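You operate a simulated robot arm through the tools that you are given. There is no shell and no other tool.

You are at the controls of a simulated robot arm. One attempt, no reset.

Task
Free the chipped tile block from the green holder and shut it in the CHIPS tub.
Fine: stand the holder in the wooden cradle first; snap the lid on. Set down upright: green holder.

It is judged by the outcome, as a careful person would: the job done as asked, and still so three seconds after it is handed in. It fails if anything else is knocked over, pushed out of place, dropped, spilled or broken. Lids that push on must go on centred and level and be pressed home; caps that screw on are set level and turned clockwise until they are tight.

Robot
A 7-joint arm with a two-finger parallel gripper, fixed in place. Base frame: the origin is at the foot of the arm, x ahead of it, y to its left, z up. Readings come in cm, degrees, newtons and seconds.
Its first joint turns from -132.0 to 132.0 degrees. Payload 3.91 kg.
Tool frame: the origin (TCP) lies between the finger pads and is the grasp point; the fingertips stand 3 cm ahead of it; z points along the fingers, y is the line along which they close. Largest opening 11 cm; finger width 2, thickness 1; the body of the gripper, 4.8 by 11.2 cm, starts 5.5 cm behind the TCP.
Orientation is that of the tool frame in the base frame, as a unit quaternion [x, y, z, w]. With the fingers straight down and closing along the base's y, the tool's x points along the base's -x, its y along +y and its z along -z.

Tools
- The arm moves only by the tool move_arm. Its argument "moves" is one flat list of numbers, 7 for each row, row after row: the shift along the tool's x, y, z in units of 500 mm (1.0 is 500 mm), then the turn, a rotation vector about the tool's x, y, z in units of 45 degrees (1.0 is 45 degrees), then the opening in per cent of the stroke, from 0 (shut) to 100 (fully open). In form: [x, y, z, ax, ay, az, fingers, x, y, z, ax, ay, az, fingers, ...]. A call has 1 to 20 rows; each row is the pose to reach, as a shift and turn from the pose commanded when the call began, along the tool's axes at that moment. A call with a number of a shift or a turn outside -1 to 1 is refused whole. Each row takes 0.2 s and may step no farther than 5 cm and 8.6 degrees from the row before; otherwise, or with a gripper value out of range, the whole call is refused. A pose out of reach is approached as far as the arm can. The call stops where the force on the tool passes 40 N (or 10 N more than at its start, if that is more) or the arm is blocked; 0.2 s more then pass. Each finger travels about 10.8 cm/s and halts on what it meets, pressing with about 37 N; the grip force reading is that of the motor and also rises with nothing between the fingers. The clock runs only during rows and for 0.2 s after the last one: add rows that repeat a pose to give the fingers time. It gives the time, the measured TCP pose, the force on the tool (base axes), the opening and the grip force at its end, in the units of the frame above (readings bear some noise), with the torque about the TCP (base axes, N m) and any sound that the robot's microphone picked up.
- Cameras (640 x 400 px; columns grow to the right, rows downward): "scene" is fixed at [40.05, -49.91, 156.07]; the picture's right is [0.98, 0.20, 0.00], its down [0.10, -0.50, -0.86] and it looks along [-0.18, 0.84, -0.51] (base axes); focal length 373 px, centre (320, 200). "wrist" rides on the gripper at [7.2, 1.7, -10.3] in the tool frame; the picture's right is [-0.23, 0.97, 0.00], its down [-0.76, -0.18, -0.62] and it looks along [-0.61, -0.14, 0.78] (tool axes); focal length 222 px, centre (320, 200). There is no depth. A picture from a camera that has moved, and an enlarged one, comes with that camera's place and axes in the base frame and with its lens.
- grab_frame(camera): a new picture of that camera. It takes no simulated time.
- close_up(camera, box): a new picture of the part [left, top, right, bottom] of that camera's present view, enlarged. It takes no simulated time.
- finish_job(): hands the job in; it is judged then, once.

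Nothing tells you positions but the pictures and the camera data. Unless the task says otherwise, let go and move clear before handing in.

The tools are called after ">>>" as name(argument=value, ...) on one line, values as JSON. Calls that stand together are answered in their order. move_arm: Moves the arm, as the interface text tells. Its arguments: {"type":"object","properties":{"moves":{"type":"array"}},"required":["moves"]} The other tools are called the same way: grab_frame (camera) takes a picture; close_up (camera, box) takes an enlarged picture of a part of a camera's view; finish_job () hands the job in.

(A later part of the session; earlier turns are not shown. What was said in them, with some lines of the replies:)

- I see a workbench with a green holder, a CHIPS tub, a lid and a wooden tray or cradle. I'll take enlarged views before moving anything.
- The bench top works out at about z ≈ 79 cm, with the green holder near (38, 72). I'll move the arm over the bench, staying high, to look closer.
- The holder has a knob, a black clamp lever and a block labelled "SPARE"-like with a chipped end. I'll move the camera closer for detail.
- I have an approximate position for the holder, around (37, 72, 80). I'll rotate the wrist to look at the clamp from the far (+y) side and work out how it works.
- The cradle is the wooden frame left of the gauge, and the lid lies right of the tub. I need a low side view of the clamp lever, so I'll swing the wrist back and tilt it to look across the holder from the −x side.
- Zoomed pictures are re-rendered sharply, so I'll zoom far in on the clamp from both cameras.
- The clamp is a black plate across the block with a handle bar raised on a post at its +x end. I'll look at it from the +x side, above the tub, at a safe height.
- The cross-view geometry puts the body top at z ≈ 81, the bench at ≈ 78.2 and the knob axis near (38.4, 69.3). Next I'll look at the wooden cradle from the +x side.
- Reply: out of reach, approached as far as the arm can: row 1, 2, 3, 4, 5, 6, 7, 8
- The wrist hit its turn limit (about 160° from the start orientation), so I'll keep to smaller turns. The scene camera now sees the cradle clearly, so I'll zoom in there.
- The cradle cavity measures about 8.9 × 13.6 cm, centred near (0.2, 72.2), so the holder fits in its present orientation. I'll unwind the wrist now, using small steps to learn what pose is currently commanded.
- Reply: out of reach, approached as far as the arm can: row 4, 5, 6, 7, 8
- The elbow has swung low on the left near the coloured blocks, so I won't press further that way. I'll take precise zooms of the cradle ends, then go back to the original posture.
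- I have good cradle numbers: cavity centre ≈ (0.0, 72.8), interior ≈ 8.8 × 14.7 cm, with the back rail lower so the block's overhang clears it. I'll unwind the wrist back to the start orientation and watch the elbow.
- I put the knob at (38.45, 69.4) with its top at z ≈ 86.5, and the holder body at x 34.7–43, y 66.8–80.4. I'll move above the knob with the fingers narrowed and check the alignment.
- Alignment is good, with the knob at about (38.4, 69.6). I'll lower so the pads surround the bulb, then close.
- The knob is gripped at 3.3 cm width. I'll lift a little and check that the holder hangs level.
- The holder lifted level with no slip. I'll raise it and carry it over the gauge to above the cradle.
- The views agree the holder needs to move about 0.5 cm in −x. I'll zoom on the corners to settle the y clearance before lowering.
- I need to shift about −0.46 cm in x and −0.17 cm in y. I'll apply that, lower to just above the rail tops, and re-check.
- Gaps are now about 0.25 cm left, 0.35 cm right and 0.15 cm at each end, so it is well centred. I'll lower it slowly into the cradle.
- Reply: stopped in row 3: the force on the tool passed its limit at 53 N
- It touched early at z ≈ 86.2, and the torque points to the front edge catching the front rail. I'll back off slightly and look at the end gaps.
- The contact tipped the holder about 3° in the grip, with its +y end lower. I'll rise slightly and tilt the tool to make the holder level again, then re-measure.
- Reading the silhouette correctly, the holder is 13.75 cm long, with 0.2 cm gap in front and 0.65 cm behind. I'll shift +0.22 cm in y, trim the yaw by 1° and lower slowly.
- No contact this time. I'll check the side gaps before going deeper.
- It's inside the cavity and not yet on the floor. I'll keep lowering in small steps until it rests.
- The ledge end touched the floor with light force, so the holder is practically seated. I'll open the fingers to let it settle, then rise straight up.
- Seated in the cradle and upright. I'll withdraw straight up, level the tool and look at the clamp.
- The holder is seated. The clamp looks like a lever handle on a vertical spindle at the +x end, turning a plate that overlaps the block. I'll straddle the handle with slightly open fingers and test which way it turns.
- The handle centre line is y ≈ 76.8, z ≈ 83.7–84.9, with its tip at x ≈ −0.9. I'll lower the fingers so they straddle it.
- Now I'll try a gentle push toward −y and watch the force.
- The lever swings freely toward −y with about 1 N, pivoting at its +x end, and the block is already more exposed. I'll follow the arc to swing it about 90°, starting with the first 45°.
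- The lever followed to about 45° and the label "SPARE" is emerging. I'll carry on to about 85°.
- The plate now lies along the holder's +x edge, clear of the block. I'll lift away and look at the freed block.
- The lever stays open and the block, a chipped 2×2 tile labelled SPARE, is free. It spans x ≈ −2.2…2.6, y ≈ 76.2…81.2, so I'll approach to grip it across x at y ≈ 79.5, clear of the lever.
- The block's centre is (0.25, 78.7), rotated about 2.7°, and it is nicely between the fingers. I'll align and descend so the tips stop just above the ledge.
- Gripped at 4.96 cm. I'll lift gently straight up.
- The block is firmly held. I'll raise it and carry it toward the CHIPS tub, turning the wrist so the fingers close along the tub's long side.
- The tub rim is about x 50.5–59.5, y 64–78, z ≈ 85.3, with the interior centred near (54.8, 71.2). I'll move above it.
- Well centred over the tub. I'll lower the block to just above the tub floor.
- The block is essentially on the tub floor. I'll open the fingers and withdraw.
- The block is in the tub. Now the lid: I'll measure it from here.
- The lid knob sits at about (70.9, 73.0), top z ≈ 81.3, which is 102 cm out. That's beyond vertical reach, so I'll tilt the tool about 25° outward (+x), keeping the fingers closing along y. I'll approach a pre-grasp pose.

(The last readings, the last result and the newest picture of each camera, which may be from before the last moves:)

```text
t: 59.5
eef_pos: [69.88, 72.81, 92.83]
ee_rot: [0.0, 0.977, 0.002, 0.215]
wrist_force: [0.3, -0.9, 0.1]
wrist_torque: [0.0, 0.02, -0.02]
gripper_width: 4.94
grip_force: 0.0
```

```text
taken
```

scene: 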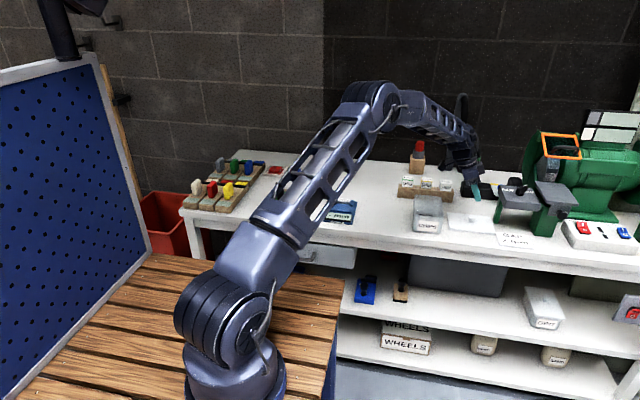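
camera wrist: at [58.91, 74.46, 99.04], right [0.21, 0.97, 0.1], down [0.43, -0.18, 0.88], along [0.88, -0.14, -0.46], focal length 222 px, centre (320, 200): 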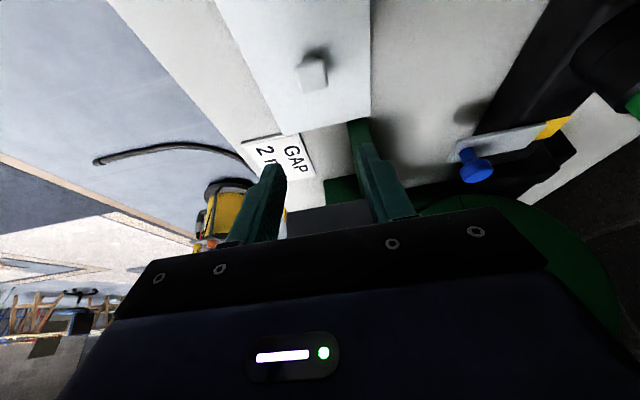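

The pre-grasp pose is reachable. I'll refine the knob location from this view.

>>> close_up(camera="wrist", box=[220, 0, 400, 150])

>>> close_up(camera="scene", box=[430, 150, 530, 250])

```text
2.67 times, centred on (310, 75) of wrist
camera zoom: at [58.91, 74.46, 99.04], right [0.21, 0.97, 0.1], down [0.43, -0.18, 0.88], along [0.88, -0.14, -0.46], focal length 592 px, centre (347, 533)
```

zoom: 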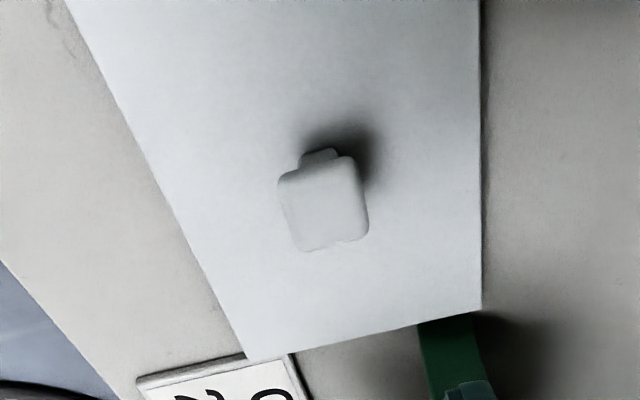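

```text
4.00 times, centred on (480, 200) of scene
camera zoom: at [40.05, -49.91, 156.07], right [0.98, 0.2, 0.0], down [0.1, -0.5, -0.86], along [-0.18, 0.84, -0.51], focal length 1491 px, centre (-320, 200)
```

zoom: 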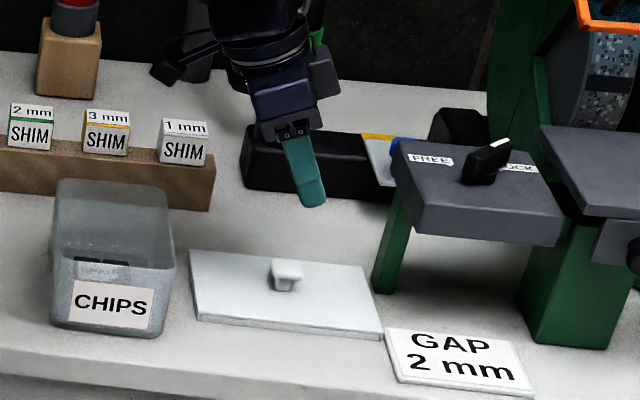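

Knob refined to (70.85, 72.98) with the lid spanning y 67.7–78.2. I'll descend toward it vertically with the tool tilted and stop part-way to check.

>>> move_arm(moves=[0.0248, 0.0034, 0.0554, 0, 0, 0, 45, 0.0496, 0.0034, 0.1108, 0, 0, 0, 45, 0.065, 0.0034, 0.145, 0, 0, 0, 45])

>>> grab_frame(camera="wrist")

>>> close_up(camera="scene", box=[440, 180, 520, 240])

```text
t: 60.3
eef_pos: [69.97, 73.2, 84.81]
ee_rot: [0.0, 0.977, 0.001, 0.214]
wrist_force: [0.3, 0.0, 0.8]
wrist_torque: [-0.01, -0.03, 0.02]
gripper_width: 4.94
grip_force: 0.0
```

```text
taken
camera wrist: at [58.95, 74.91, 91.18], right [0.21, 0.97, 0.1], down [0.43, -0.18, 0.88], along [0.88, -0.14, -0.46], focal length 222 px, centre (320, 200)
```

wrist: 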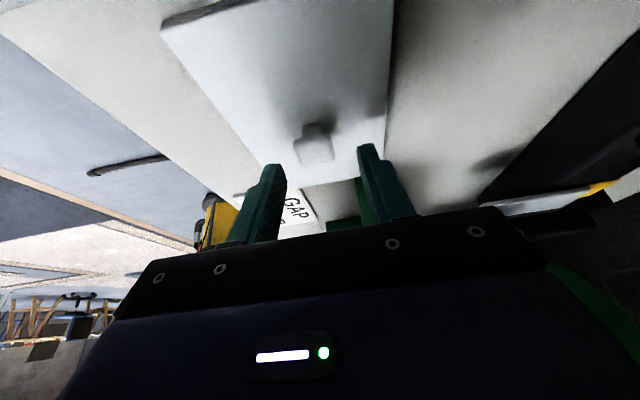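

```text
6.67 times, centred on (480, 210) of scene
camera zoom: at [40.05, -49.91, 156.07], right [0.98, 0.2, 0.0], down [0.1, -0.5, -0.86], along [-0.18, 0.84, -0.51], focal length 2485 px, centre (-747, 133)
```

zoom: 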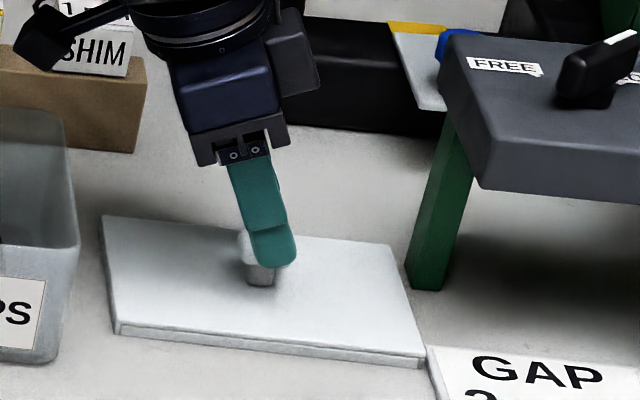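

>>> move_arm(moves=[0.0088, 0, 0.0191, 0, 0, 0, 45, 0.0176, 0, 0.0382, 0, 0, 0, 45])

>>> grab_frame(camera="wrist")

>>> close_up(camera="scene", box=[450, 190, 500, 230])

```text
t: 60.9
eef_pos: [69.93, 72.96, 82.88]
ee_rot: [0.0, 0.977, 0.0, 0.213]
wrist_force: [0.6, 0.4, -0.3]
wrist_torque: [0.0, -0.02, 0.01]
gripper_width: 4.94
grip_force: 0.0
```

```text
taken
camera wrist: at [58.9, 74.71, 89.18], right [0.21, 0.97, 0.1], down [0.43, -0.18, 0.88], along [0.88, -0.14, -0.46], focal length 222 px, centre (320, 200)
```

wrist: 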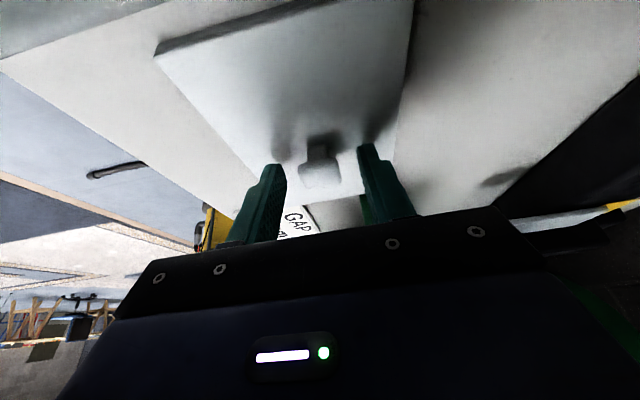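

```text
10.00 times, centred on (475, 210) of scene
camera zoom: at [40.05, -49.91, 156.07], right [0.98, 0.2, 0.0], down [0.1, -0.5, -0.86], along [-0.18, 0.84, -0.51], focal length 3728 px, centre (-1230, 100)
```

zoom: 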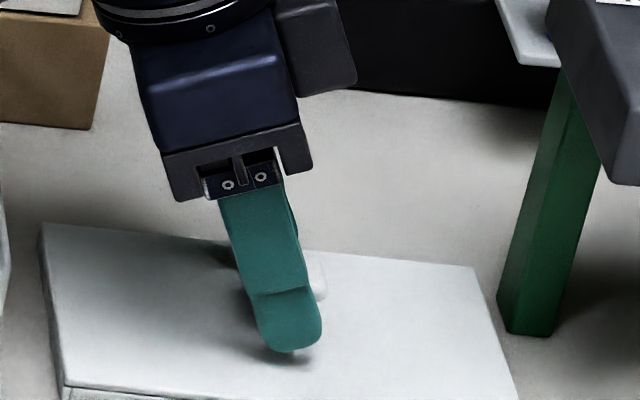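

The fingers straddle the knob head properly. Closing.

>>> move_arm(moves=[0.001, 0, 0.002, 0, 0, 0, 36, 0.001, 0, 0.002, 0, 0, 0, 28, 0.001, 0, 0.002, 0, 0, 0, 15, 0.001, 0, 0.002, 0, 0, 0, 10, 0.001, 0, 0.002, 0, 0, 0, 10])

>>> close_up(camera="wrist", box=[140, 0, 460, 230])

>>> close_up(camera="scene", box=[440, 190, 520, 245])

```text
t: 62.1
eef_pos: [69.99, 72.96, 82.7]
ee_rot: [0.0, 0.977, 0.001, 0.214]
wrist_force: [0.0, 0.4, 0.0]
wrist_torque: [0.04, 0.01, -0.04]
gripper_width: 2.43
grip_force: 36.9
```

```text
1.74 times, centred on (300, 115) of wrist
camera zoom: at [58.9, 74.68, 89.07], right [0.21, 0.97, 0.1], down [0.43, -0.18, 0.88], along [0.88, -0.14, -0.46], focal length 386 px, centre (355, 348)
```

zoom: 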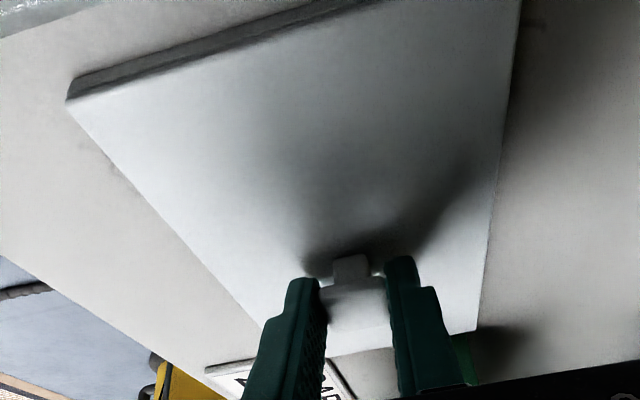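

```text
7.27 times, centred on (480, 218) of scene
camera zoom: at [40.05, -49.91, 156.07], right [0.98, 0.2, 0.0], down [0.1, -0.5, -0.86], along [-0.18, 0.84, -0.51], focal length 2711 px, centre (-844, 73)
```

zoom: 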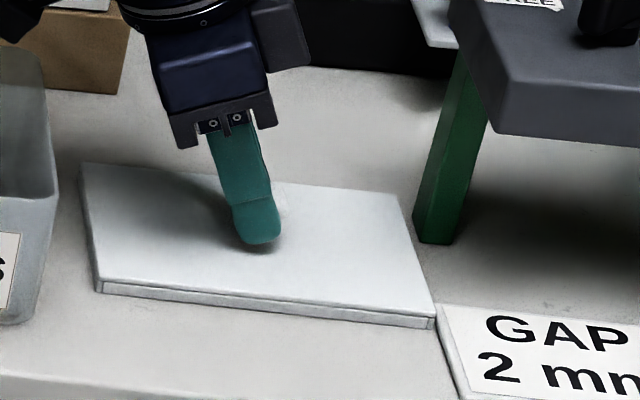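

Gripped at 2.43 cm. I'll lift 1.5 cm straight up, staying clear of the green post next to the lid.

>>> move_arm(moves=[-0.0042, 0, -0.0091, 0, 0, 0, 10, -0.0084, 0, -0.0182, 0, 0, 0, 10, -0.0126, 0, -0.0273, 0, 0, 0, 10])

>>> close_up(camera="wrist", box=[140, 0, 460, 230])

>>> close_up(camera="scene", box=[440, 190, 520, 245])

```text
t: 62.9
eef_pos: [69.96, 72.93, 84.18]
ee_rot: [0.0, 0.977, 0.001, 0.214]
wrist_force: [0.3, -0.1, -0.1]
wrist_torque: [0.0, -0.02, -0.01]
gripper_width: 2.48
grip_force: 36.8
```

```text
1.74 times, centred on (300, 115) of wrist
camera zoom: at [58.9, 74.66, 90.5], right [0.21, 0.97, 0.1], down [0.43, -0.18, 0.88], along [0.88, -0.14, -0.46], focal length 386 px, centre (355, 348)
```

zoom: 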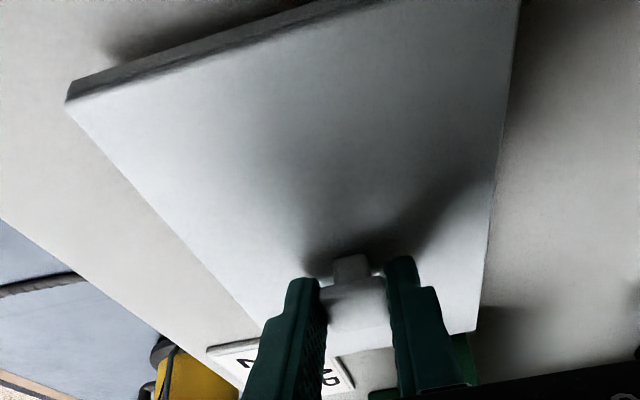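

```text
7.27 times, centred on (480, 218) of scene
camera zoom: at [40.05, -49.91, 156.07], right [0.98, 0.2, 0.0], down [0.1, -0.5, -0.86], along [-0.18, 0.84, -0.51], focal length 2711 px, centre (-844, 73)
```

zoom: 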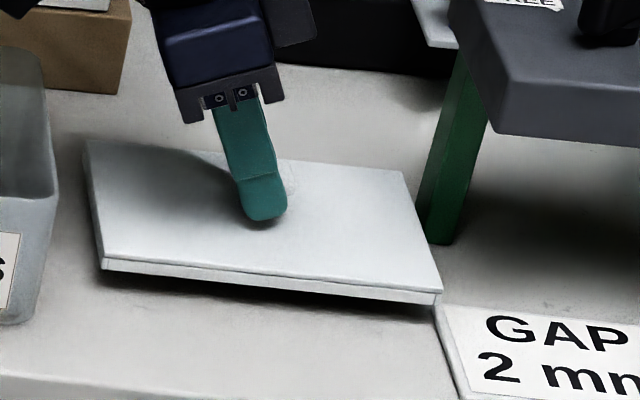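

The lid hangs level and moves with the gripper. I'll slide it 2 cm toward −x, away from the post, and then raise it clear of everything.

>>> move_arm(moves=[0.018, 0, -0.0084, 0, 0, 0, 10, 0.0364, 0, -0.0168, 0, 0, 0, 10, 0.0112, 0, -0.0714, 0, 0, 0, 10, -0.014, 0, -0.1259, 0, 0, 0, 10, -0.0392, 0, -0.1805, 0, 0, 0, 10, -0.0644, 0, -0.235, 0, 0, 0, 10])

>>> grab_frame(camera="wrist")

>>> grab_frame(camera="scene")

```text
t: 64.3
eef_pos: [67.9, 73.16, 96.15]
ee_rot: [0.0, 0.977, 0.001, 0.214]
wrist_force: [0.3, 0.4, -0.4]
wrist_torque: [-0.01, -0.01, 0.01]
gripper_width: 2.45
grip_force: 37.1
```

```text
taken
camera wrist: at [56.9, 74.89, 102.58], right [0.21, 0.97, 0.1], down [0.43, -0.18, 0.88], along [0.88, -0.14, -0.46], focal length 222 px, centre (320, 200)
```

wrist: 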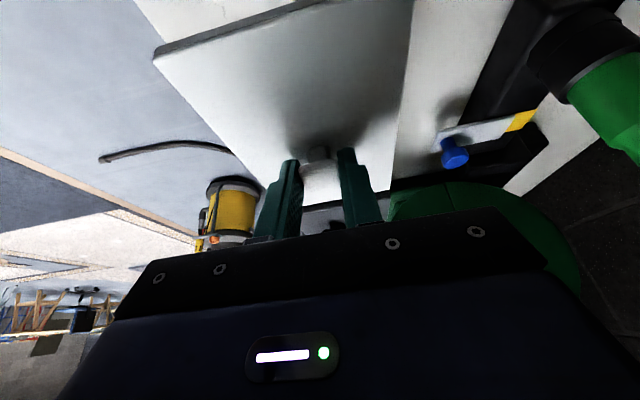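

```text
taken
```

scene: 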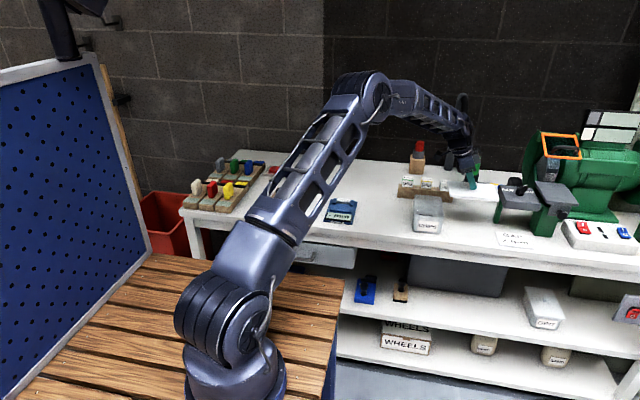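

Clear of everything. Now I'll turn the lid 90° counter-clockwise about the vertical in two stages, moving back toward the tub.

>>> move_arm(moves=[0.0242, -0.0067, -0.0112, -0.07, 0, -0.1515, 10, 0.0485, -0.0133, -0.0224, -0.14, 0, -0.303, 10, 0.0727, -0.02, -0.0336, -0.21, 0, -0.4545, 10, 0.0969, -0.0267, -0.0448, -0.28, 0, -0.606, 10, 0.1212, -0.0333, -0.056, -0.35, 0, -0.7575, 10, 0.1454, -0.04, -0.0672, -0.42, 0, -0.909, 10])

>>> grab_frame(camera="wrist")

>>> grab_frame(camera="scene")

```text
t: 65.7
eef_pos: [59.92, 70.86, 96.29]
ee_rot: [-0.376, 0.902, 0.083, 0.198]
wrist_force: [0.2, 0.0, -0.9]
wrist_torque: [0.0, 0.0, 0.0]
gripper_width: 2.45
grip_force: 37.1
```

```text
taken
camera wrist: at [50.91, 64.35, 102.58], right [-0.55, 0.83, 0.1], down [0.43, 0.18, 0.88], along [0.72, 0.53, -0.46], focal length 222 px, centre (320, 200)
```

wrist: 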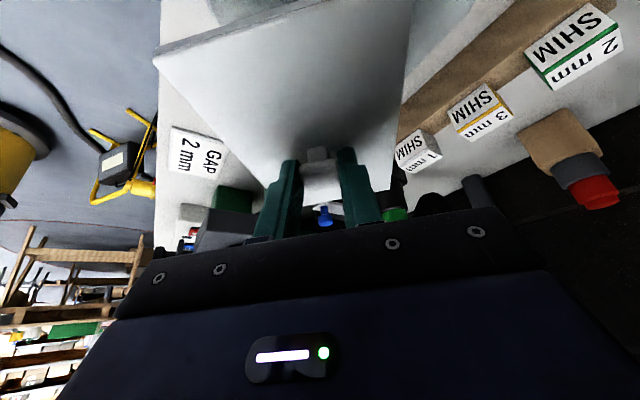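

```text
taken
```

scene: 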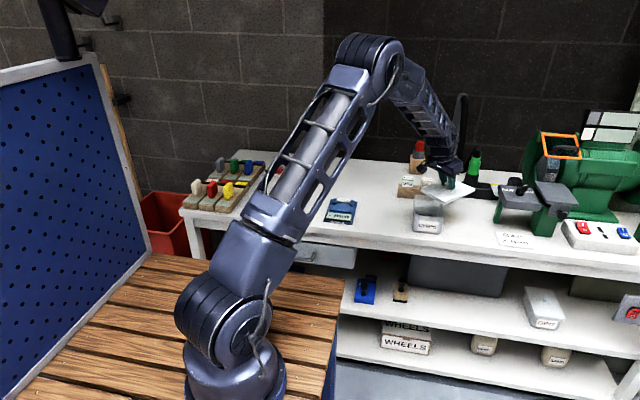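

>>> move_arm(moves=[0.012, 0.0105, -0.0055, -0.0695, 0, -0.1506, 10, 0.0239, 0.0209, -0.011, -0.139, 0, -0.3012, 10, 0.0359, 0.0314, -0.0166, -0.2085, 0, -0.4518, 10, 0.0479, 0.0418, -0.0221, -0.278, 0, -0.6024, 10, 0.0598, 0.0523, -0.0276, -0.3475, 0, -0.753, 10, 0.0718, 0.0627, -0.0331, -0.417, 0, -0.9036, 10])

>>> grab_frame(camera="wrist")

>>> grab_frame(camera="scene")

>>> close_up(camera="scene", box=[390, 160, 480, 240])

```text
t: 67.1
eef_pos: [54.93, 70.36, 96.44]
ee_rot: [0.691, -0.69, -0.154, -0.151]
wrist_force: [-0.8, 0.5, -0.7]
wrist_torque: [-0.02, -0.03, -0.02]
gripper_width: 2.48
grip_force: 36.9
```

```text
taken
camera wrist: at [53.17, 59.44, 102.57], right [-0.97, 0.21, 0.1], down [0.18, 0.43, 0.89], along [0.14, 0.88, -0.45], focal length 222 px, centre (320, 200)
```

wrist: 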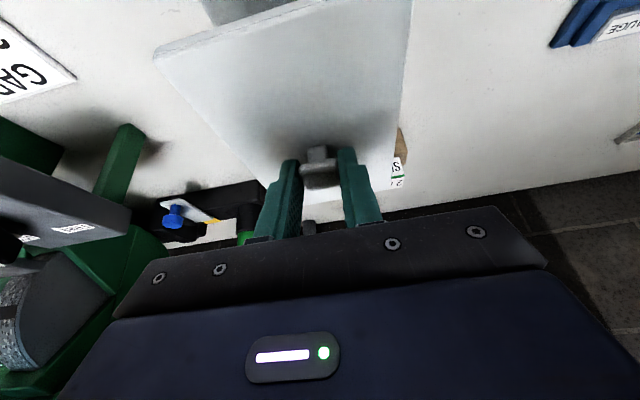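

```text
taken
```

scene: 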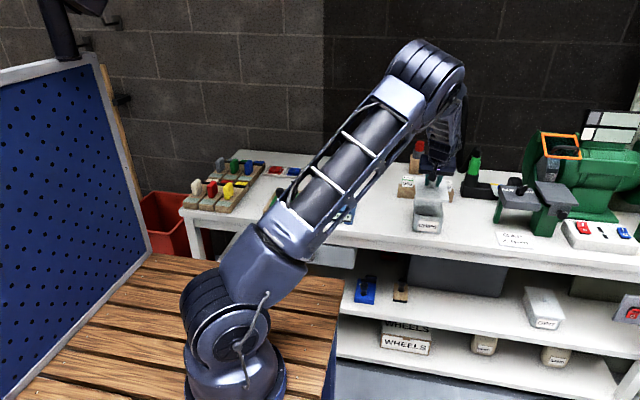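

```text
5.00 times, centred on (435, 200) of scene
camera zoom: at [40.05, -49.91, 156.07], right [0.98, 0.2, 0.0], down [0.1, -0.5, -0.86], along [-0.18, 0.84, -0.51], focal length 1864 px, centre (-255, 200)
```

zoom: 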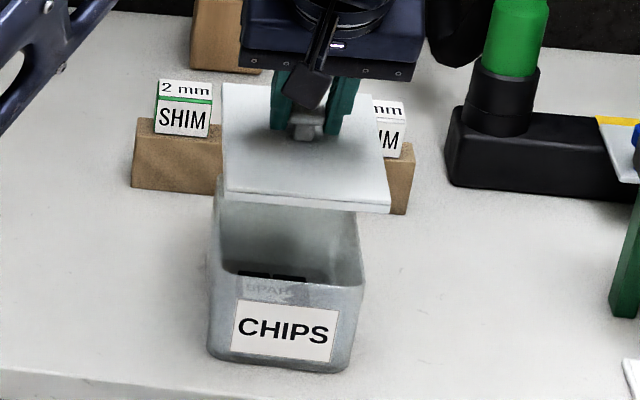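

The lid is above the tub and correctly oriented, long side along y. I'll lower it to just over the rim and check the alignment.

>>> move_arm(moves=[0.0152, 0, 0.0327, 0, 0, 0, 10, 0.0303, 0, 0.0653, 0, 0, 0, 10, 0.0455, 0, 0.098, 0, 0, 0, 10])

>>> close_up(camera="scene", box=[400, 170, 470, 240])

>>> grab_frame(camera="wrist")

```text
t: 67.9
eef_pos: [54.82, 70.36, 90.98]
ee_rot: [-0.689, 0.692, 0.153, 0.152]
wrist_force: [0.2, 0.1, -1.3]
wrist_torque: [-0.02, 0.03, -0.02]
gripper_width: 2.44
grip_force: 36.5
```

```text
5.71 times, centred on (435, 205) of scene
camera zoom: at [40.05, -49.91, 156.07], right [0.98, 0.2, 0.0], down [0.1, -0.5, -0.86], along [-0.18, 0.84, -0.51], focal length 2130 px, centre (-337, 171)
```

zoom: 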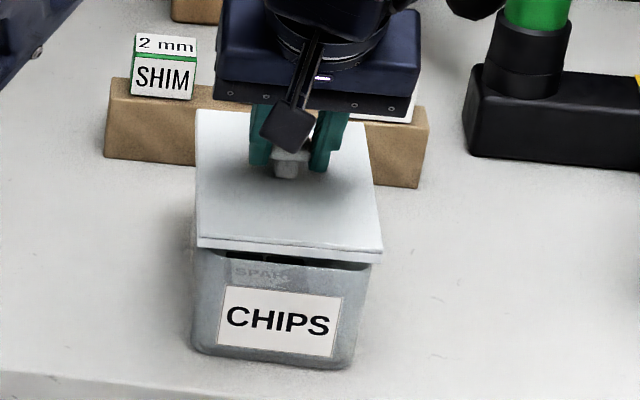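

```text
taken
camera wrist: at [53.05, 59.42, 97.23], right [-0.97, 0.21, 0.1], down [0.18, 0.43, 0.89], along [0.14, 0.88, -0.45], focal length 222 px, centre (320, 200)
```

wrist: 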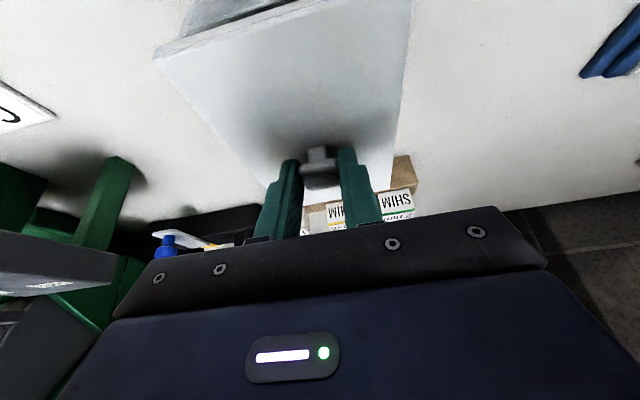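

>>> move_arm(moves=[0.0042, 0, 0.0091, 0, 0, 0, 10, 0.0076, 0, 0.0163, 0, 0, 0, 10])

>>> close_up(camera="scene", box=[405, 195, 455, 235])

>>> close_up(camera="wrist", box=[140, 0, 440, 200])

```text
t: 68.5
eef_pos: [54.88, 70.38, 90.27]
ee_rot: [-0.69, 0.691, 0.153, 0.155]
wrist_force: [-2.9, -11.9, 28.3]
wrist_torque: [-0.68, 0.15, 0.09]
gripper_width: 2.44
grip_force: 37.7
```

```text
10.00 times, centred on (430, 215) of scene
camera zoom: at [40.05, -49.91, 156.07], right [0.98, 0.2, 0.0], down [0.1, -0.5, -0.86], along [-0.18, 0.84, -0.51], focal length 3728 px, centre (-780, 50)
```

zoom: 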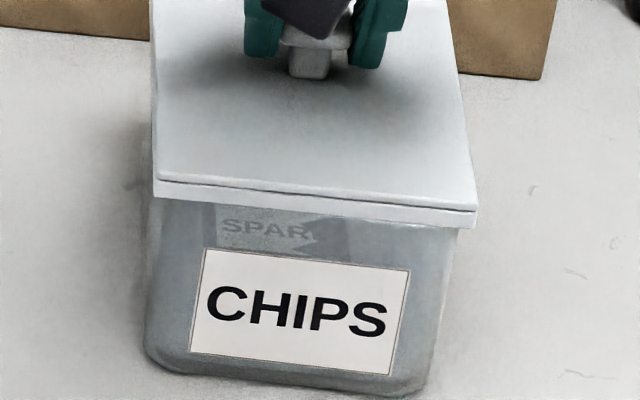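

```text
2.00 times, centred on (290, 100) of wrist
camera zoom: at [53.08, 59.43, 96.47], right [-0.97, 0.21, 0.1], down [0.18, 0.43, 0.89], along [0.14, 0.88, -0.45], focal length 444 px, centre (380, 400)
```

zoom: 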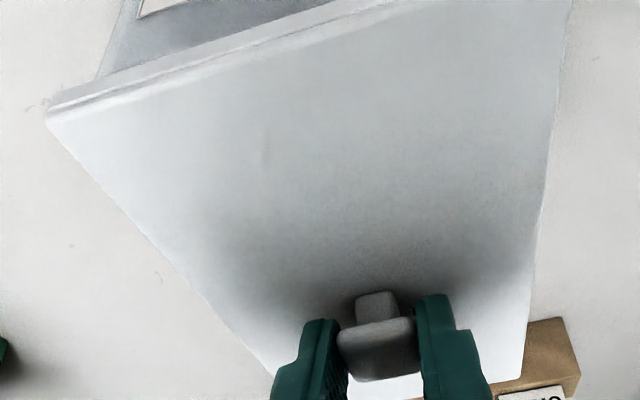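

The lid has touched the rim and the forces suggest it isn't perfectly centred. I'll back off slightly and examine both sides closely.

>>> move_arm(moves=[-0.0042, 0, -0.0091, 0, 0, 0, 10, -0.0042, 0, -0.0091, 0, 0, 0, 10])

>>> close_up(camera="scene", box=[412, 204, 428, 220])

>>> close_up(camera="scene", box=[440, 206, 456, 222])

>>> close_up(camera="scene", box=[405, 185, 465, 235])

```text
t: 69.1
eef_pos: [54.94, 70.19, 90.33]
ee_rot: [-0.69, 0.691, 0.152, 0.152]
wrist_force: [0.4, -1.5, -0.9]
wrist_torque: [0.01, 0.01, -0.02]
gripper_width: 2.46
grip_force: 36.9
```

```text
16.00 times, centred on (420, 212) of scene
camera zoom: at [40.05, -49.91, 156.07], right [0.98, 0.2, 0.0], down [0.1, -0.5, -0.86], along [-0.18, 0.84, -0.51], focal length 5965 px, centre (-1280, 8)
```

zoom: 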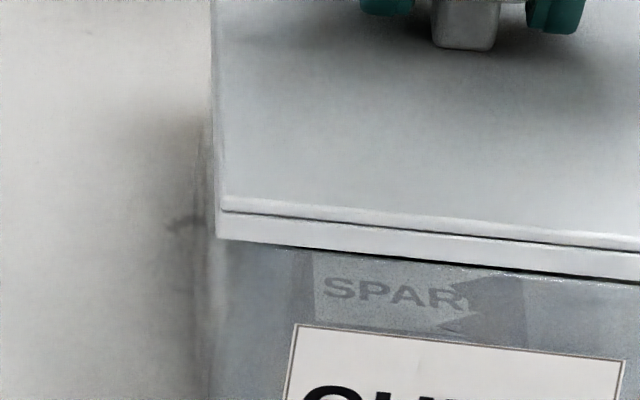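

```text
16.00 times, centred on (448, 214) of scene
camera zoom: at [40.05, -49.91, 156.07], right [0.98, 0.2, 0.0], down [0.1, -0.5, -0.86], along [-0.18, 0.84, -0.51], focal length 5965 px, centre (-1728, -24)
```

zoom: 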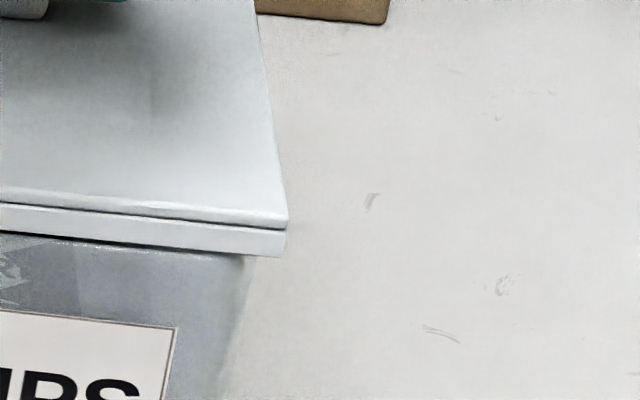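

```text
8.00 times, centred on (435, 210) of scene
camera zoom: at [40.05, -49.91, 156.07], right [0.98, 0.2, 0.0], down [0.1, -0.5, -0.86], along [-0.18, 0.84, -0.51], focal length 2982 px, centre (-600, 120)
```

zoom: 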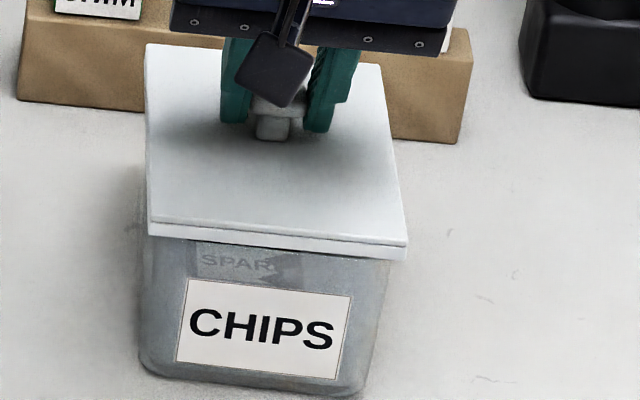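

No contact now. I'll look at the already-lidded GRIT tub to see how a seated lid should look, and re-check this lid's position relative to the rim.

>>> close_up(camera="scene", box=[515, 280, 575, 335])

>>> close_up(camera="wrist", box=[140, 0, 300, 80])

```text
7.27 times, centred on (545, 308) of scene
camera zoom: at [40.05, -49.91, 156.07], right [0.98, 0.2, 0.0], down [0.1, -0.5, -0.86], along [-0.18, 0.84, -0.51], focal length 2711 px, centre (-1316, -582)
```

zoom: 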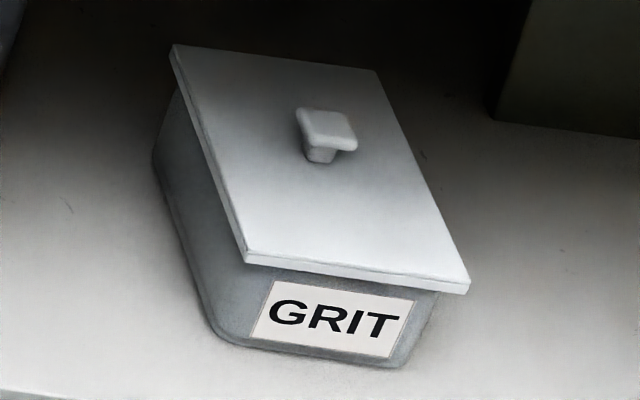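

```text
4.00 times, centred on (220, 40) of wrist
camera zoom: at [53.12, 59.42, 96.66], right [-0.97, 0.21, 0.1], down [0.18, 0.43, 0.89], along [0.14, 0.88, -0.46], focal length 888 px, centre (720, 840)
```

zoom: 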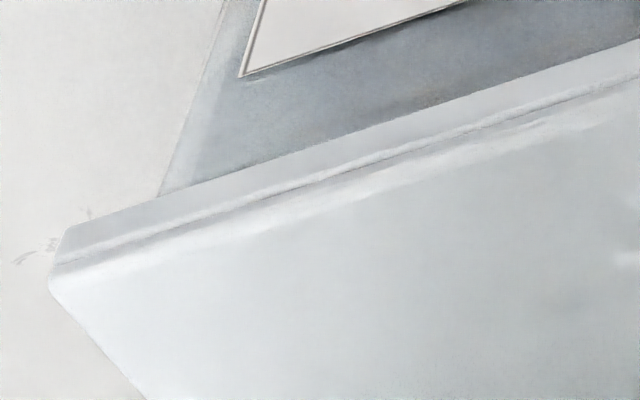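

The seated GRIT lid suggests this one should end up about 0.6 cm lower than at first contact. I'll touch down again very gently and read the force balance.

>>> move_arm(moves=[0.0017, 0, 0.0036, 0, 0, 0, 10, 0.0017, 0, 0.0036, 0, 0, 0, 10])

>>> move_arm(moves=[0.0008, 0, 0.0018, 0, 0, 0, 10, 0.0008, 0, 0.0018, 0, 0, 0, 10])

```text
t: 69.7
eef_pos: [54.9, 70.46, 90.18]
ee_rot: [-0.69, 0.692, 0.152, 0.152]
wrist_force: [-0.1, -0.4, 4.7]
wrist_torque: [-0.16, 0.08, 0.0]
gripper_width: 2.47
grip_force: 37.8
```

```text
t: 70.3
eef_pos: [54.83, 70.39, 90.24]
ee_rot: [-0.69, 0.69, 0.153, 0.153]
wrist_force: [0.4, -2.7, 16.9]
wrist_torque: [-0.17, -0.02, -0.01]
gripper_width: 2.46
grip_force: 37.0
```

Contact is balanced but the lateral force hints the lid sits slightly too far +y. I'll raise it 4 cm and measure the lid's front edge against the rim in one scene picture.

>>> move_arm(moves=[-0.0168, 0, -0.0363, 0, 0.003, 0, 10, -0.0337, 0, -0.0726, 0, 0.006, 0, 10, -0.0337, 0, -0.0726, 0, 0.006, 0, 10])

>>> close_up(camera="scene", box=[408, 190, 434, 216])

>>> close_up(camera="scene", box=[434, 194, 460, 220])

>>> close_up(camera="scene", box=[400, 165, 470, 235])

```text
t: 71.1
eef_pos: [54.91, 70.36, 94.23]
ee_rot: [-0.69, 0.691, 0.151, 0.15]
wrist_force: [1.1, 0.1, -0.3]
wrist_torque: [0.02, 0.0, 0.03]
gripper_width: 2.47
grip_force: 37.5
```

```text
15.38 times, centred on (421, 203) of scene
camera zoom: at [40.05, -49.91, 156.07], right [0.98, 0.2, 0.0], down [0.1, -0.5, -0.86], along [-0.18, 0.84, -0.51], focal length 5736 px, centre (-1234, 154)
```

zoom: 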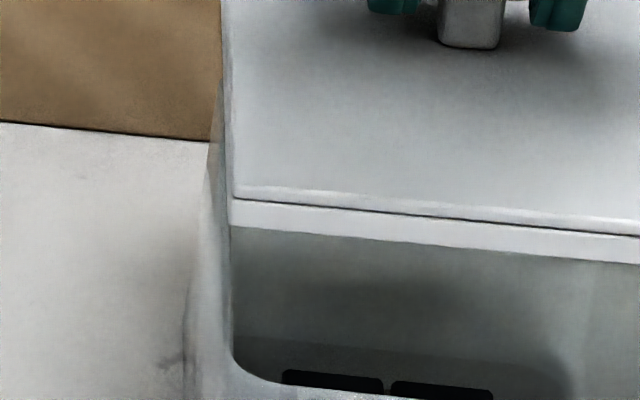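

```text
15.38 times, centred on (447, 207) of scene
camera zoom: at [40.05, -49.91, 156.07], right [0.98, 0.2, 0.0], down [0.1, -0.5, -0.86], along [-0.18, 0.84, -0.51], focal length 5736 px, centre (-1634, 92)
```

zoom: 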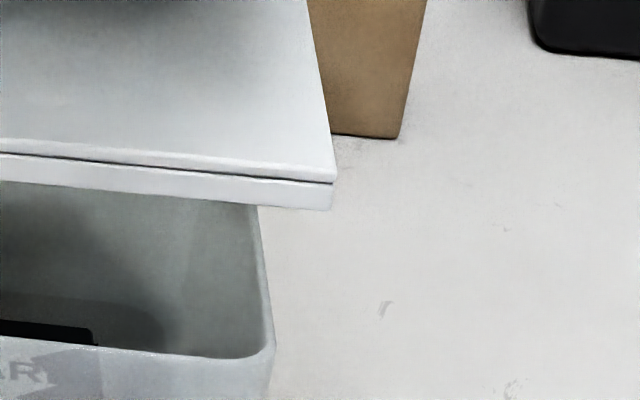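

```text
5.71 times, centred on (435, 200) of scene
camera zoom: at [40.05, -49.91, 156.07], right [0.98, 0.2, 0.0], down [0.1, -0.5, -0.86], along [-0.18, 0.84, -0.51], focal length 2130 px, centre (-337, 200)
```

zoom: 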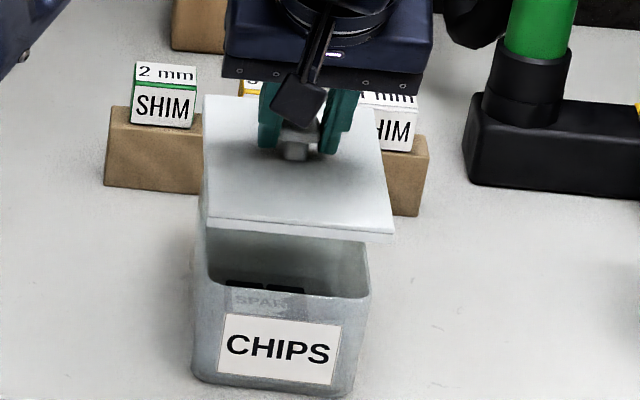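

The scene picture shows the lid too far back (+y) by roughly half a centimetre relative to the rim. I'll shift it −0.5 cm in y, lower to near the rim, and re-check.

>>> move_arm(moves=[0.0091, 0, -0.0042, 0, 0, 0, 10, 0.0244, 0, 0.0286, 0, 0, 0, 10, 0.0386, 0, 0.0592, 0, 0, 0, 10, 0.0386, 0, 0.0592, 0, 0, 0, 10])

>>> close_up(camera="scene", box=[408, 196, 434, 222])

>>> close_up(camera="scene", box=[434, 200, 460, 226])

>>> close_up(camera="scene", box=[405, 175, 465, 235])

```text
t: 72.1
eef_pos: [54.88, 69.97, 90.91]
ee_rot: [-0.69, 0.692, 0.151, 0.151]
wrist_force: [-0.3, 0.3, -0.3]
wrist_torque: [0.02, 0.02, 0.03]
gripper_width: 2.45
grip_force: 37.4
```

```text
15.38 times, centred on (421, 209) of scene
camera zoom: at [40.05, -49.91, 156.07], right [0.98, 0.2, 0.0], down [0.1, -0.5, -0.86], along [-0.18, 0.84, -0.51], focal length 5736 px, centre (-1234, 62)
```

zoom: 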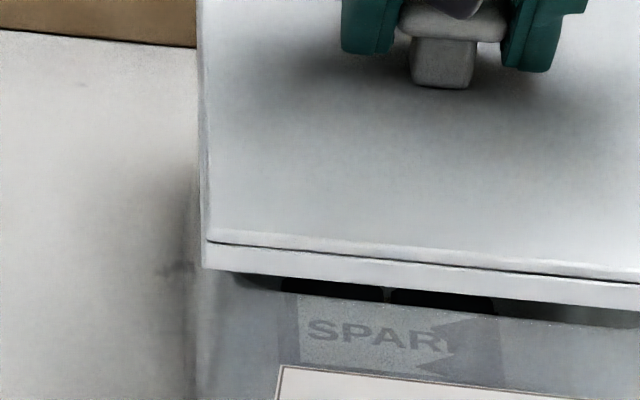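

```text
15.38 times, centred on (447, 213) of scene
camera zoom: at [40.05, -49.91, 156.07], right [0.98, 0.2, 0.0], down [0.1, -0.5, -0.86], along [-0.18, 0.84, -0.51], focal length 5736 px, centre (-1634, 0)
```

zoom: 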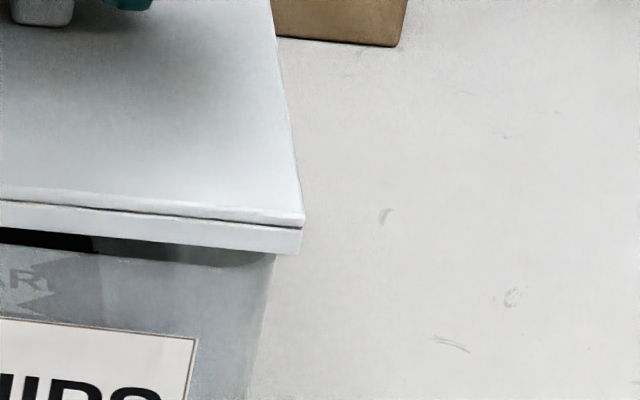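

```text
6.67 times, centred on (435, 205) of scene
camera zoom: at [40.05, -49.91, 156.07], right [0.98, 0.2, 0.0], down [0.1, -0.5, -0.86], along [-0.18, 0.84, -0.51], focal length 2485 px, centre (-447, 167)
```

zoom: 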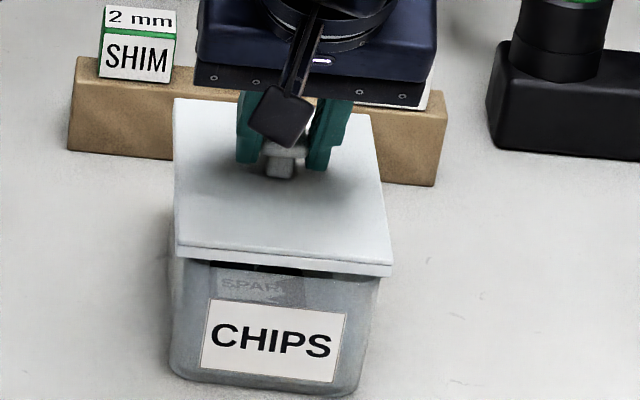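

>>> move_arm(moves=[0.0025, 0, 0.0054, 0, 0, 0, 10, 0.0038, 0, 0.0082, 0, 0, 0, 10, 0.0038, 0, 0.0082, 0, 0, 0, 10])

>>> move_arm(moves=[0.0008, 0, 0.0018, 0, 0, 0, 10, 0.0017, 0, 0.0036, 0, 0, 0, 10, 0.0017, 0, 0.0036, 0, 0, 0, 10])

```text
t: 72.9
eef_pos: [55.0, 69.85, 90.16]
ee_rot: [-0.689, 0.692, 0.151, 0.15]
wrist_force: [0.9, 0.3, -0.3]
wrist_torque: [-0.01, 0.04, 0.0]
gripper_width: 2.49
grip_force: 36.9
```

```text
t: 73.7
eef_pos: [54.87, 69.86, 90.1]
ee_rot: [-0.69, 0.692, 0.151, 0.151]
wrist_force: [2.1, 2.3, 7.9]
wrist_torque: [0.77, -0.53, -0.09]
gripper_width: 2.46
grip_force: 36.9
```

The contact is now at the back-right corner, so the lid is close but needs a small nudge (+x, +y). I'll lift a hair, nudge 1 mm each way, and touch down again.

>>> move_arm(moves=[-0.0017, 0, -0.0036, 0, 0, 0, 10, -0.0035, -0.002, -0.0028, 0, -0.0015, 0, 10, -0.0018, -0.002, 0.0008, 0, -0.003, 0, 10, -0.001, -0.002, 0.0026, 0, -0.003, 0, 10])

```text
t: 74.7
eef_pos: [54.99, 69.79, 90.08]
ee_rot: [-0.69, 0.692, 0.152, 0.152]
wrist_force: [-0.7, 0.0, -1.1]
wrist_torque: [-0.02, 0.05, 0.02]
gripper_width: 2.47
grip_force: 37.1
```

>>> move_arm(moves=[0.0013, 0, 0.0027, 0, 0, 0, 10, 0.0013, 0, 0.0027, 0, 0, 0, 10])

>>> move_arm(moves=[0.0013, 0, 0.0027, 0, 0, 0, 10, 0.0013, 0, 0.0027, 0, 0, 0, 10])

```text
t: 75.3
eef_pos: [54.99, 69.9, 89.75]
ee_rot: [-0.689, 0.692, 0.152, 0.151]
wrist_force: [0.7, 0.1, -0.4]
wrist_torque: [0.0, 0.0, -0.03]
gripper_width: 2.48
grip_force: 36.8
```

```text
t: 75.9
eef_pos: [55.0, 69.96, 89.63]
ee_rot: [-0.689, 0.692, 0.152, 0.151]
wrist_force: [0.2, 1.2, -0.8]
wrist_torque: [0.01, 0.02, 0.01]
gripper_width: 2.46
grip_force: 36.8
```

The skirt has slipped over the rim; it's 0.5 cm below the earlier contact with no force. I'll continue down gently.

>>> move_arm(moves=[0.0013, 0, 0.0027, 0, 0, 0, 10, 0.0013, 0, 0.0027, 0, 0, 0, 10])

>>> close_up(camera="scene", box=[405, 180, 465, 235])

```text
t: 76.5
eef_pos: [55.09, 70.0, 89.61]
ee_rot: [-0.689, 0.692, 0.152, 0.152]
wrist_force: [1.7, -3.6, 13.3]
wrist_torque: [0.11, 0.06, 0.13]
gripper_width: 2.45
grip_force: 37.6
heard: snap
```

```text
7.27 times, centred on (435, 208) of scene
camera zoom: at [40.05, -49.91, 156.07], right [0.98, 0.2, 0.0], down [0.1, -0.5, -0.86], along [-0.18, 0.84, -0.51], focal length 2711 px, centre (-516, 146)
```

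zoom: 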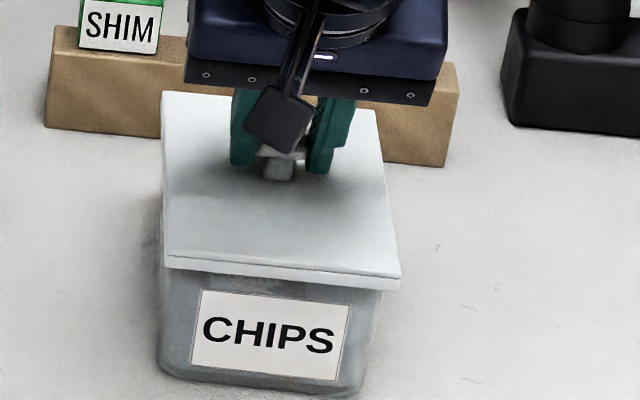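

Heard a snap. I'll press slightly more to make sure it's fully home all round.

>>> move_arm(moves=[0.0008, 0, 0.0018, 0, 0, 0, 10, 0.0008, 0, 0.0018, 0, 0, 0, 10])

>>> close_up(camera="scene", box=[405, 180, 465, 235])

```text
t: 77.1
eef_pos: [55.11, 69.92, 89.58]
ee_rot: [-0.69, 0.691, 0.153, 0.152]
wrist_force: [2.5, -5.9, 31.0]
wrist_torque: [-0.01, 0.06, 0.07]
gripper_width: 2.48
grip_force: 36.8
```

```text
7.27 times, centred on (435, 208) of scene
camera zoom: at [40.05, -49.91, 156.07], right [0.98, 0.2, 0.0], down [0.1, -0.5, -0.86], along [-0.18, 0.84, -0.51], focal length 2711 px, centre (-516, 146)
```

zoom: 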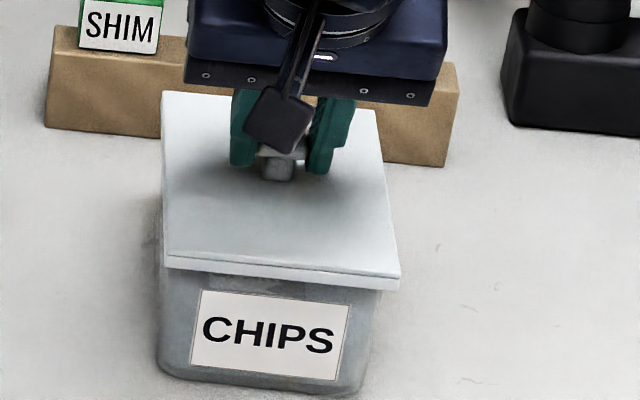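

Pressed to 31 N with balanced torque and no further travel, so it's home. I'll ease the pressure, release and back out along the tool axis.

>>> move_arm(moves=[-0.0011, 0, -0.0024, 0, 0, 0, 10, -0.0011, 0, -0.0024, 0, 0, 0, 30, -0.0011, 0, -0.0024, 0, 0, 0, 45, -0.0011, 0, -0.0024, 0, 0, 0, 45])

>>> close_up(camera="wrist", box=[140, 0, 460, 240])

```text
t: 78.1
eef_pos: [55.09, 70.05, 89.52]
ee_rot: [-0.69, 0.692, 0.151, 0.151]
wrist_force: [-0.2, 0.3, -0.4]
wrist_torque: [-0.02, 0.0, 0.02]
gripper_width: 4.95
grip_force: 0.0
```

```text
1.67 times, centred on (300, 120) of wrist
camera zoom: at [53.18, 59.06, 95.82], right [-0.97, 0.21, 0.1], down [0.18, 0.43, 0.88], along [0.14, 0.88, -0.46], focal length 370 px, centre (353, 333)
```

zoom: 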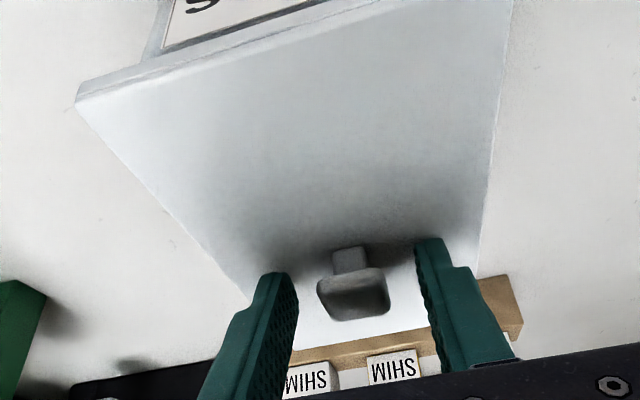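

>>> move_arm(moves=[0, 0, -0.03, 0, 0, 0, 45, 0, 0, -0.08, 0, 0, 0, 45, 0, 0, -0.15, 0, 0, 0, 45, 0, 0, -0.22, 0, 0, 0, 45])

>>> grab_frame(camera="wrist")

>>> close_up(camera="scene", box=[400, 180, 470, 240])

>>> grab_frame(camera="scene")

```text
t: 79.1
eef_pos: [55.12, 65.2, 99.37]
ee_rot: [-0.69, 0.692, 0.152, 0.151]
wrist_force: [0.3, -0.4, -0.4]
wrist_torque: [0.01, 0.01, -0.01]
gripper_width: 4.95
grip_force: 0.0
```

```text
taken
camera wrist: at [53.35, 54.45, 105.72], right [-0.97, 0.21, 0.1], down [0.18, 0.43, 0.88], along [0.14, 0.88, -0.46], focal length 222 px, centre (320, 200)
```

wrist: 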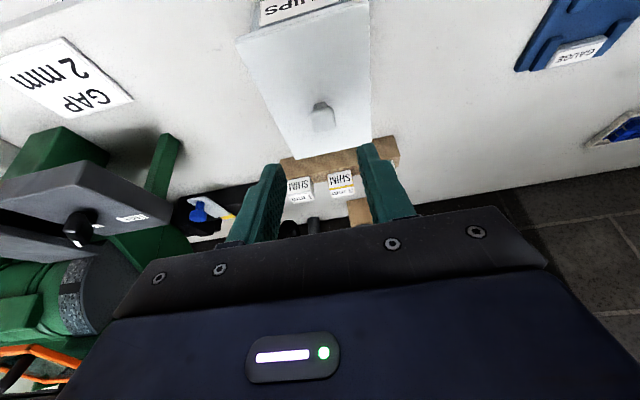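

```text
6.67 times, centred on (435, 210) of scene
camera zoom: at [40.05, -49.91, 156.07], right [0.98, 0.2, 0.0], down [0.1, -0.5, -0.86], along [-0.18, 0.84, -0.51], focal length 2485 px, centre (-447, 133)
```

zoom: 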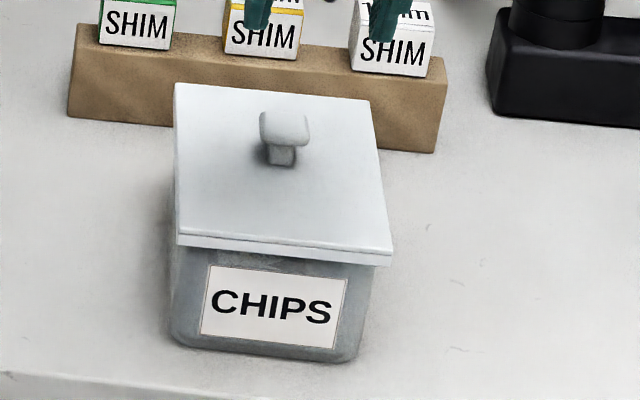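

```text
taken
```

scene: 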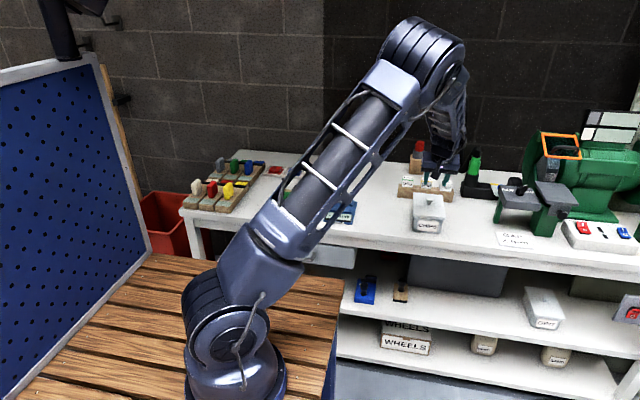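

The lid is seated, level and centred on the tub. I'll move the arm clear and check the holder in the cradle.

>>> move_arm(moves=[-0.02, 0.03, -0.045, 0, 0.13, 0, 45, -0.042, 0.08, -0.09, 0, 0.26, 0, 45, -0.063, 0.14, -0.135, 0, 0.39, 0, 45, -0.084, 0.2, -0.181, 0, 0.5556, 0, 45, -0.084, 0.28, -0.181, 0, 0.5556, 0, 45, -0.084, 0.36, -0.181, 0, 0.5556, 0, 45])

>>> grab_frame(camera="scene")

>>> grab_frame(camera="wrist")

```text
t: 80.5
eef_pos: [37.27, 65.46, 109.44]
ee_rot: [-0.706, 0.708, -0.001, -0.003]
wrist_force: [0.4, 0.5, -0.6]
wrist_torque: [-0.02, 0.04, 0.0]
gripper_width: 4.94
grip_force: 0.1
```

```text
taken
```

scene: 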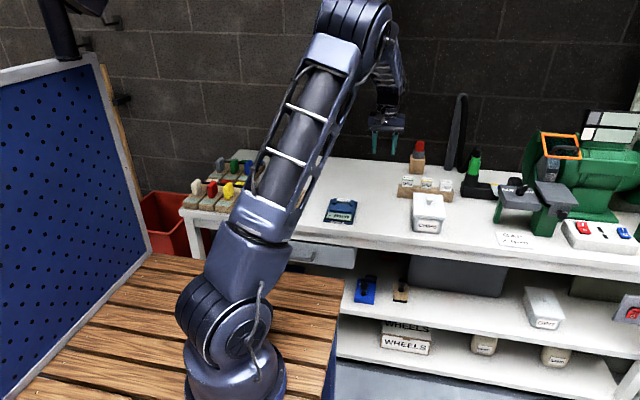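

```text
taken
camera wrist: at [35.49, 58.34, 119.76], right [-0.97, 0.23, 0.0], down [0.18, 0.76, 0.62], along [0.14, 0.6, -0.79], focal length 222 px, centre (320, 200)
```

wrist: 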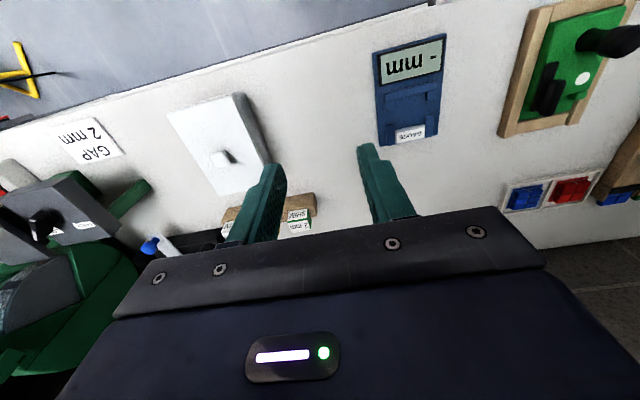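

>>> close_up(camera="wrist", box=[480, 0, 640, 150])

>>> close_up(camera="wrist", box=[150, 80, 300, 220])

>>> close_up(camera="scene", box=[400, 180, 470, 240])

```text
2.67 times, centred on (560, 75) of wrist
camera zoom: at [35.49, 58.34, 119.76], right [-0.97, 0.23, 0.0], down [0.18, 0.76, 0.62], along [0.14, 0.6, -0.79], focal length 592 px, centre (-320, 533)
```

zoom: 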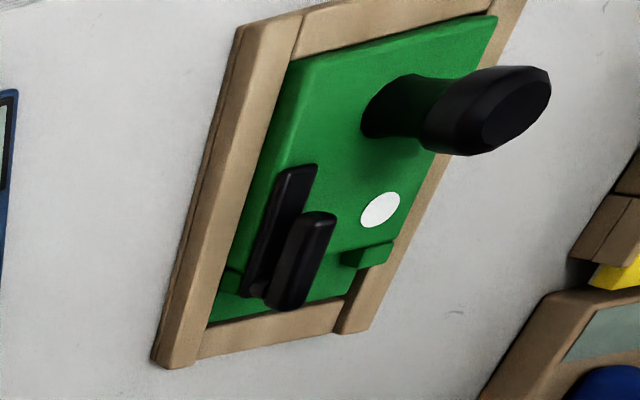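

```text
2.86 times, centred on (225, 150) of wrist
camera zoom: at [35.49, 58.34, 119.76], right [-0.97, 0.23, 0.0], down [0.18, 0.76, 0.62], along [0.14, 0.6, -0.79], focal length 635 px, centre (591, 343)
```

zoom: 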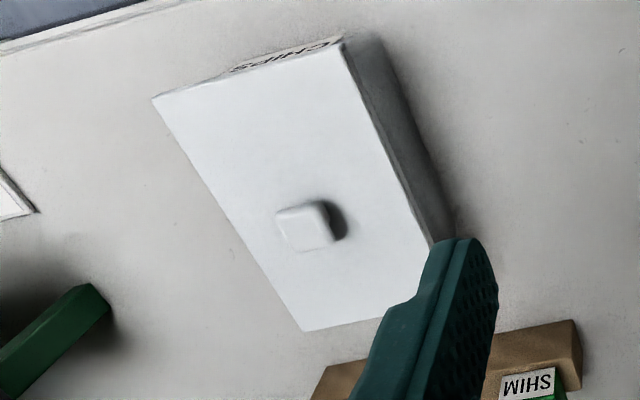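

```text
6.67 times, centred on (435, 210) of scene
camera zoom: at [40.05, -49.91, 156.07], right [0.98, 0.2, 0.0], down [0.1, -0.5, -0.86], along [-0.18, 0.84, -0.51], focal length 2485 px, centre (-447, 133)
```

zoom: 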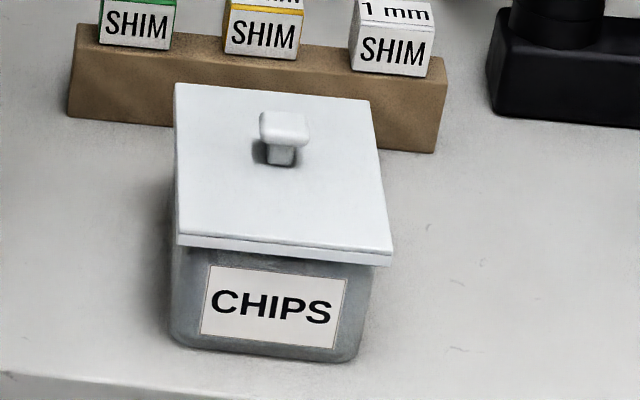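

The holder stands upright in the wooden cradle with its clamp open. The chipped block is in the CHIPS tub with the lid snapped on, level and centred. Nothing else looks disturbed and the arm is clear, so I'm handing in the job.

>>> finish_job()

```text
The job is handed in.
```

The job is done and handed in: the chipped tile block is shut in the CHIPS tub, and the green holder stands upright in the wooden cradle.

- **Holder:** it sits inside the cradle rails. I swung its clamp open to free the block and left it open.
- **Block:** it rests on the tub floor, set down rather than dropped.
- **Lid:** it touched the rim slightly off-centre at first, so I re-aligned it before pressing. It then went on with an audible snap and did not move further when pressed to about 31 N. It looks level and centred.

The holder also caught the cradle's front rail on the first try and tipped a few degrees in the grip. I levelled it before setting it in. Nothing else looks moved or knocked over in the final pictures, and the arm is clear.
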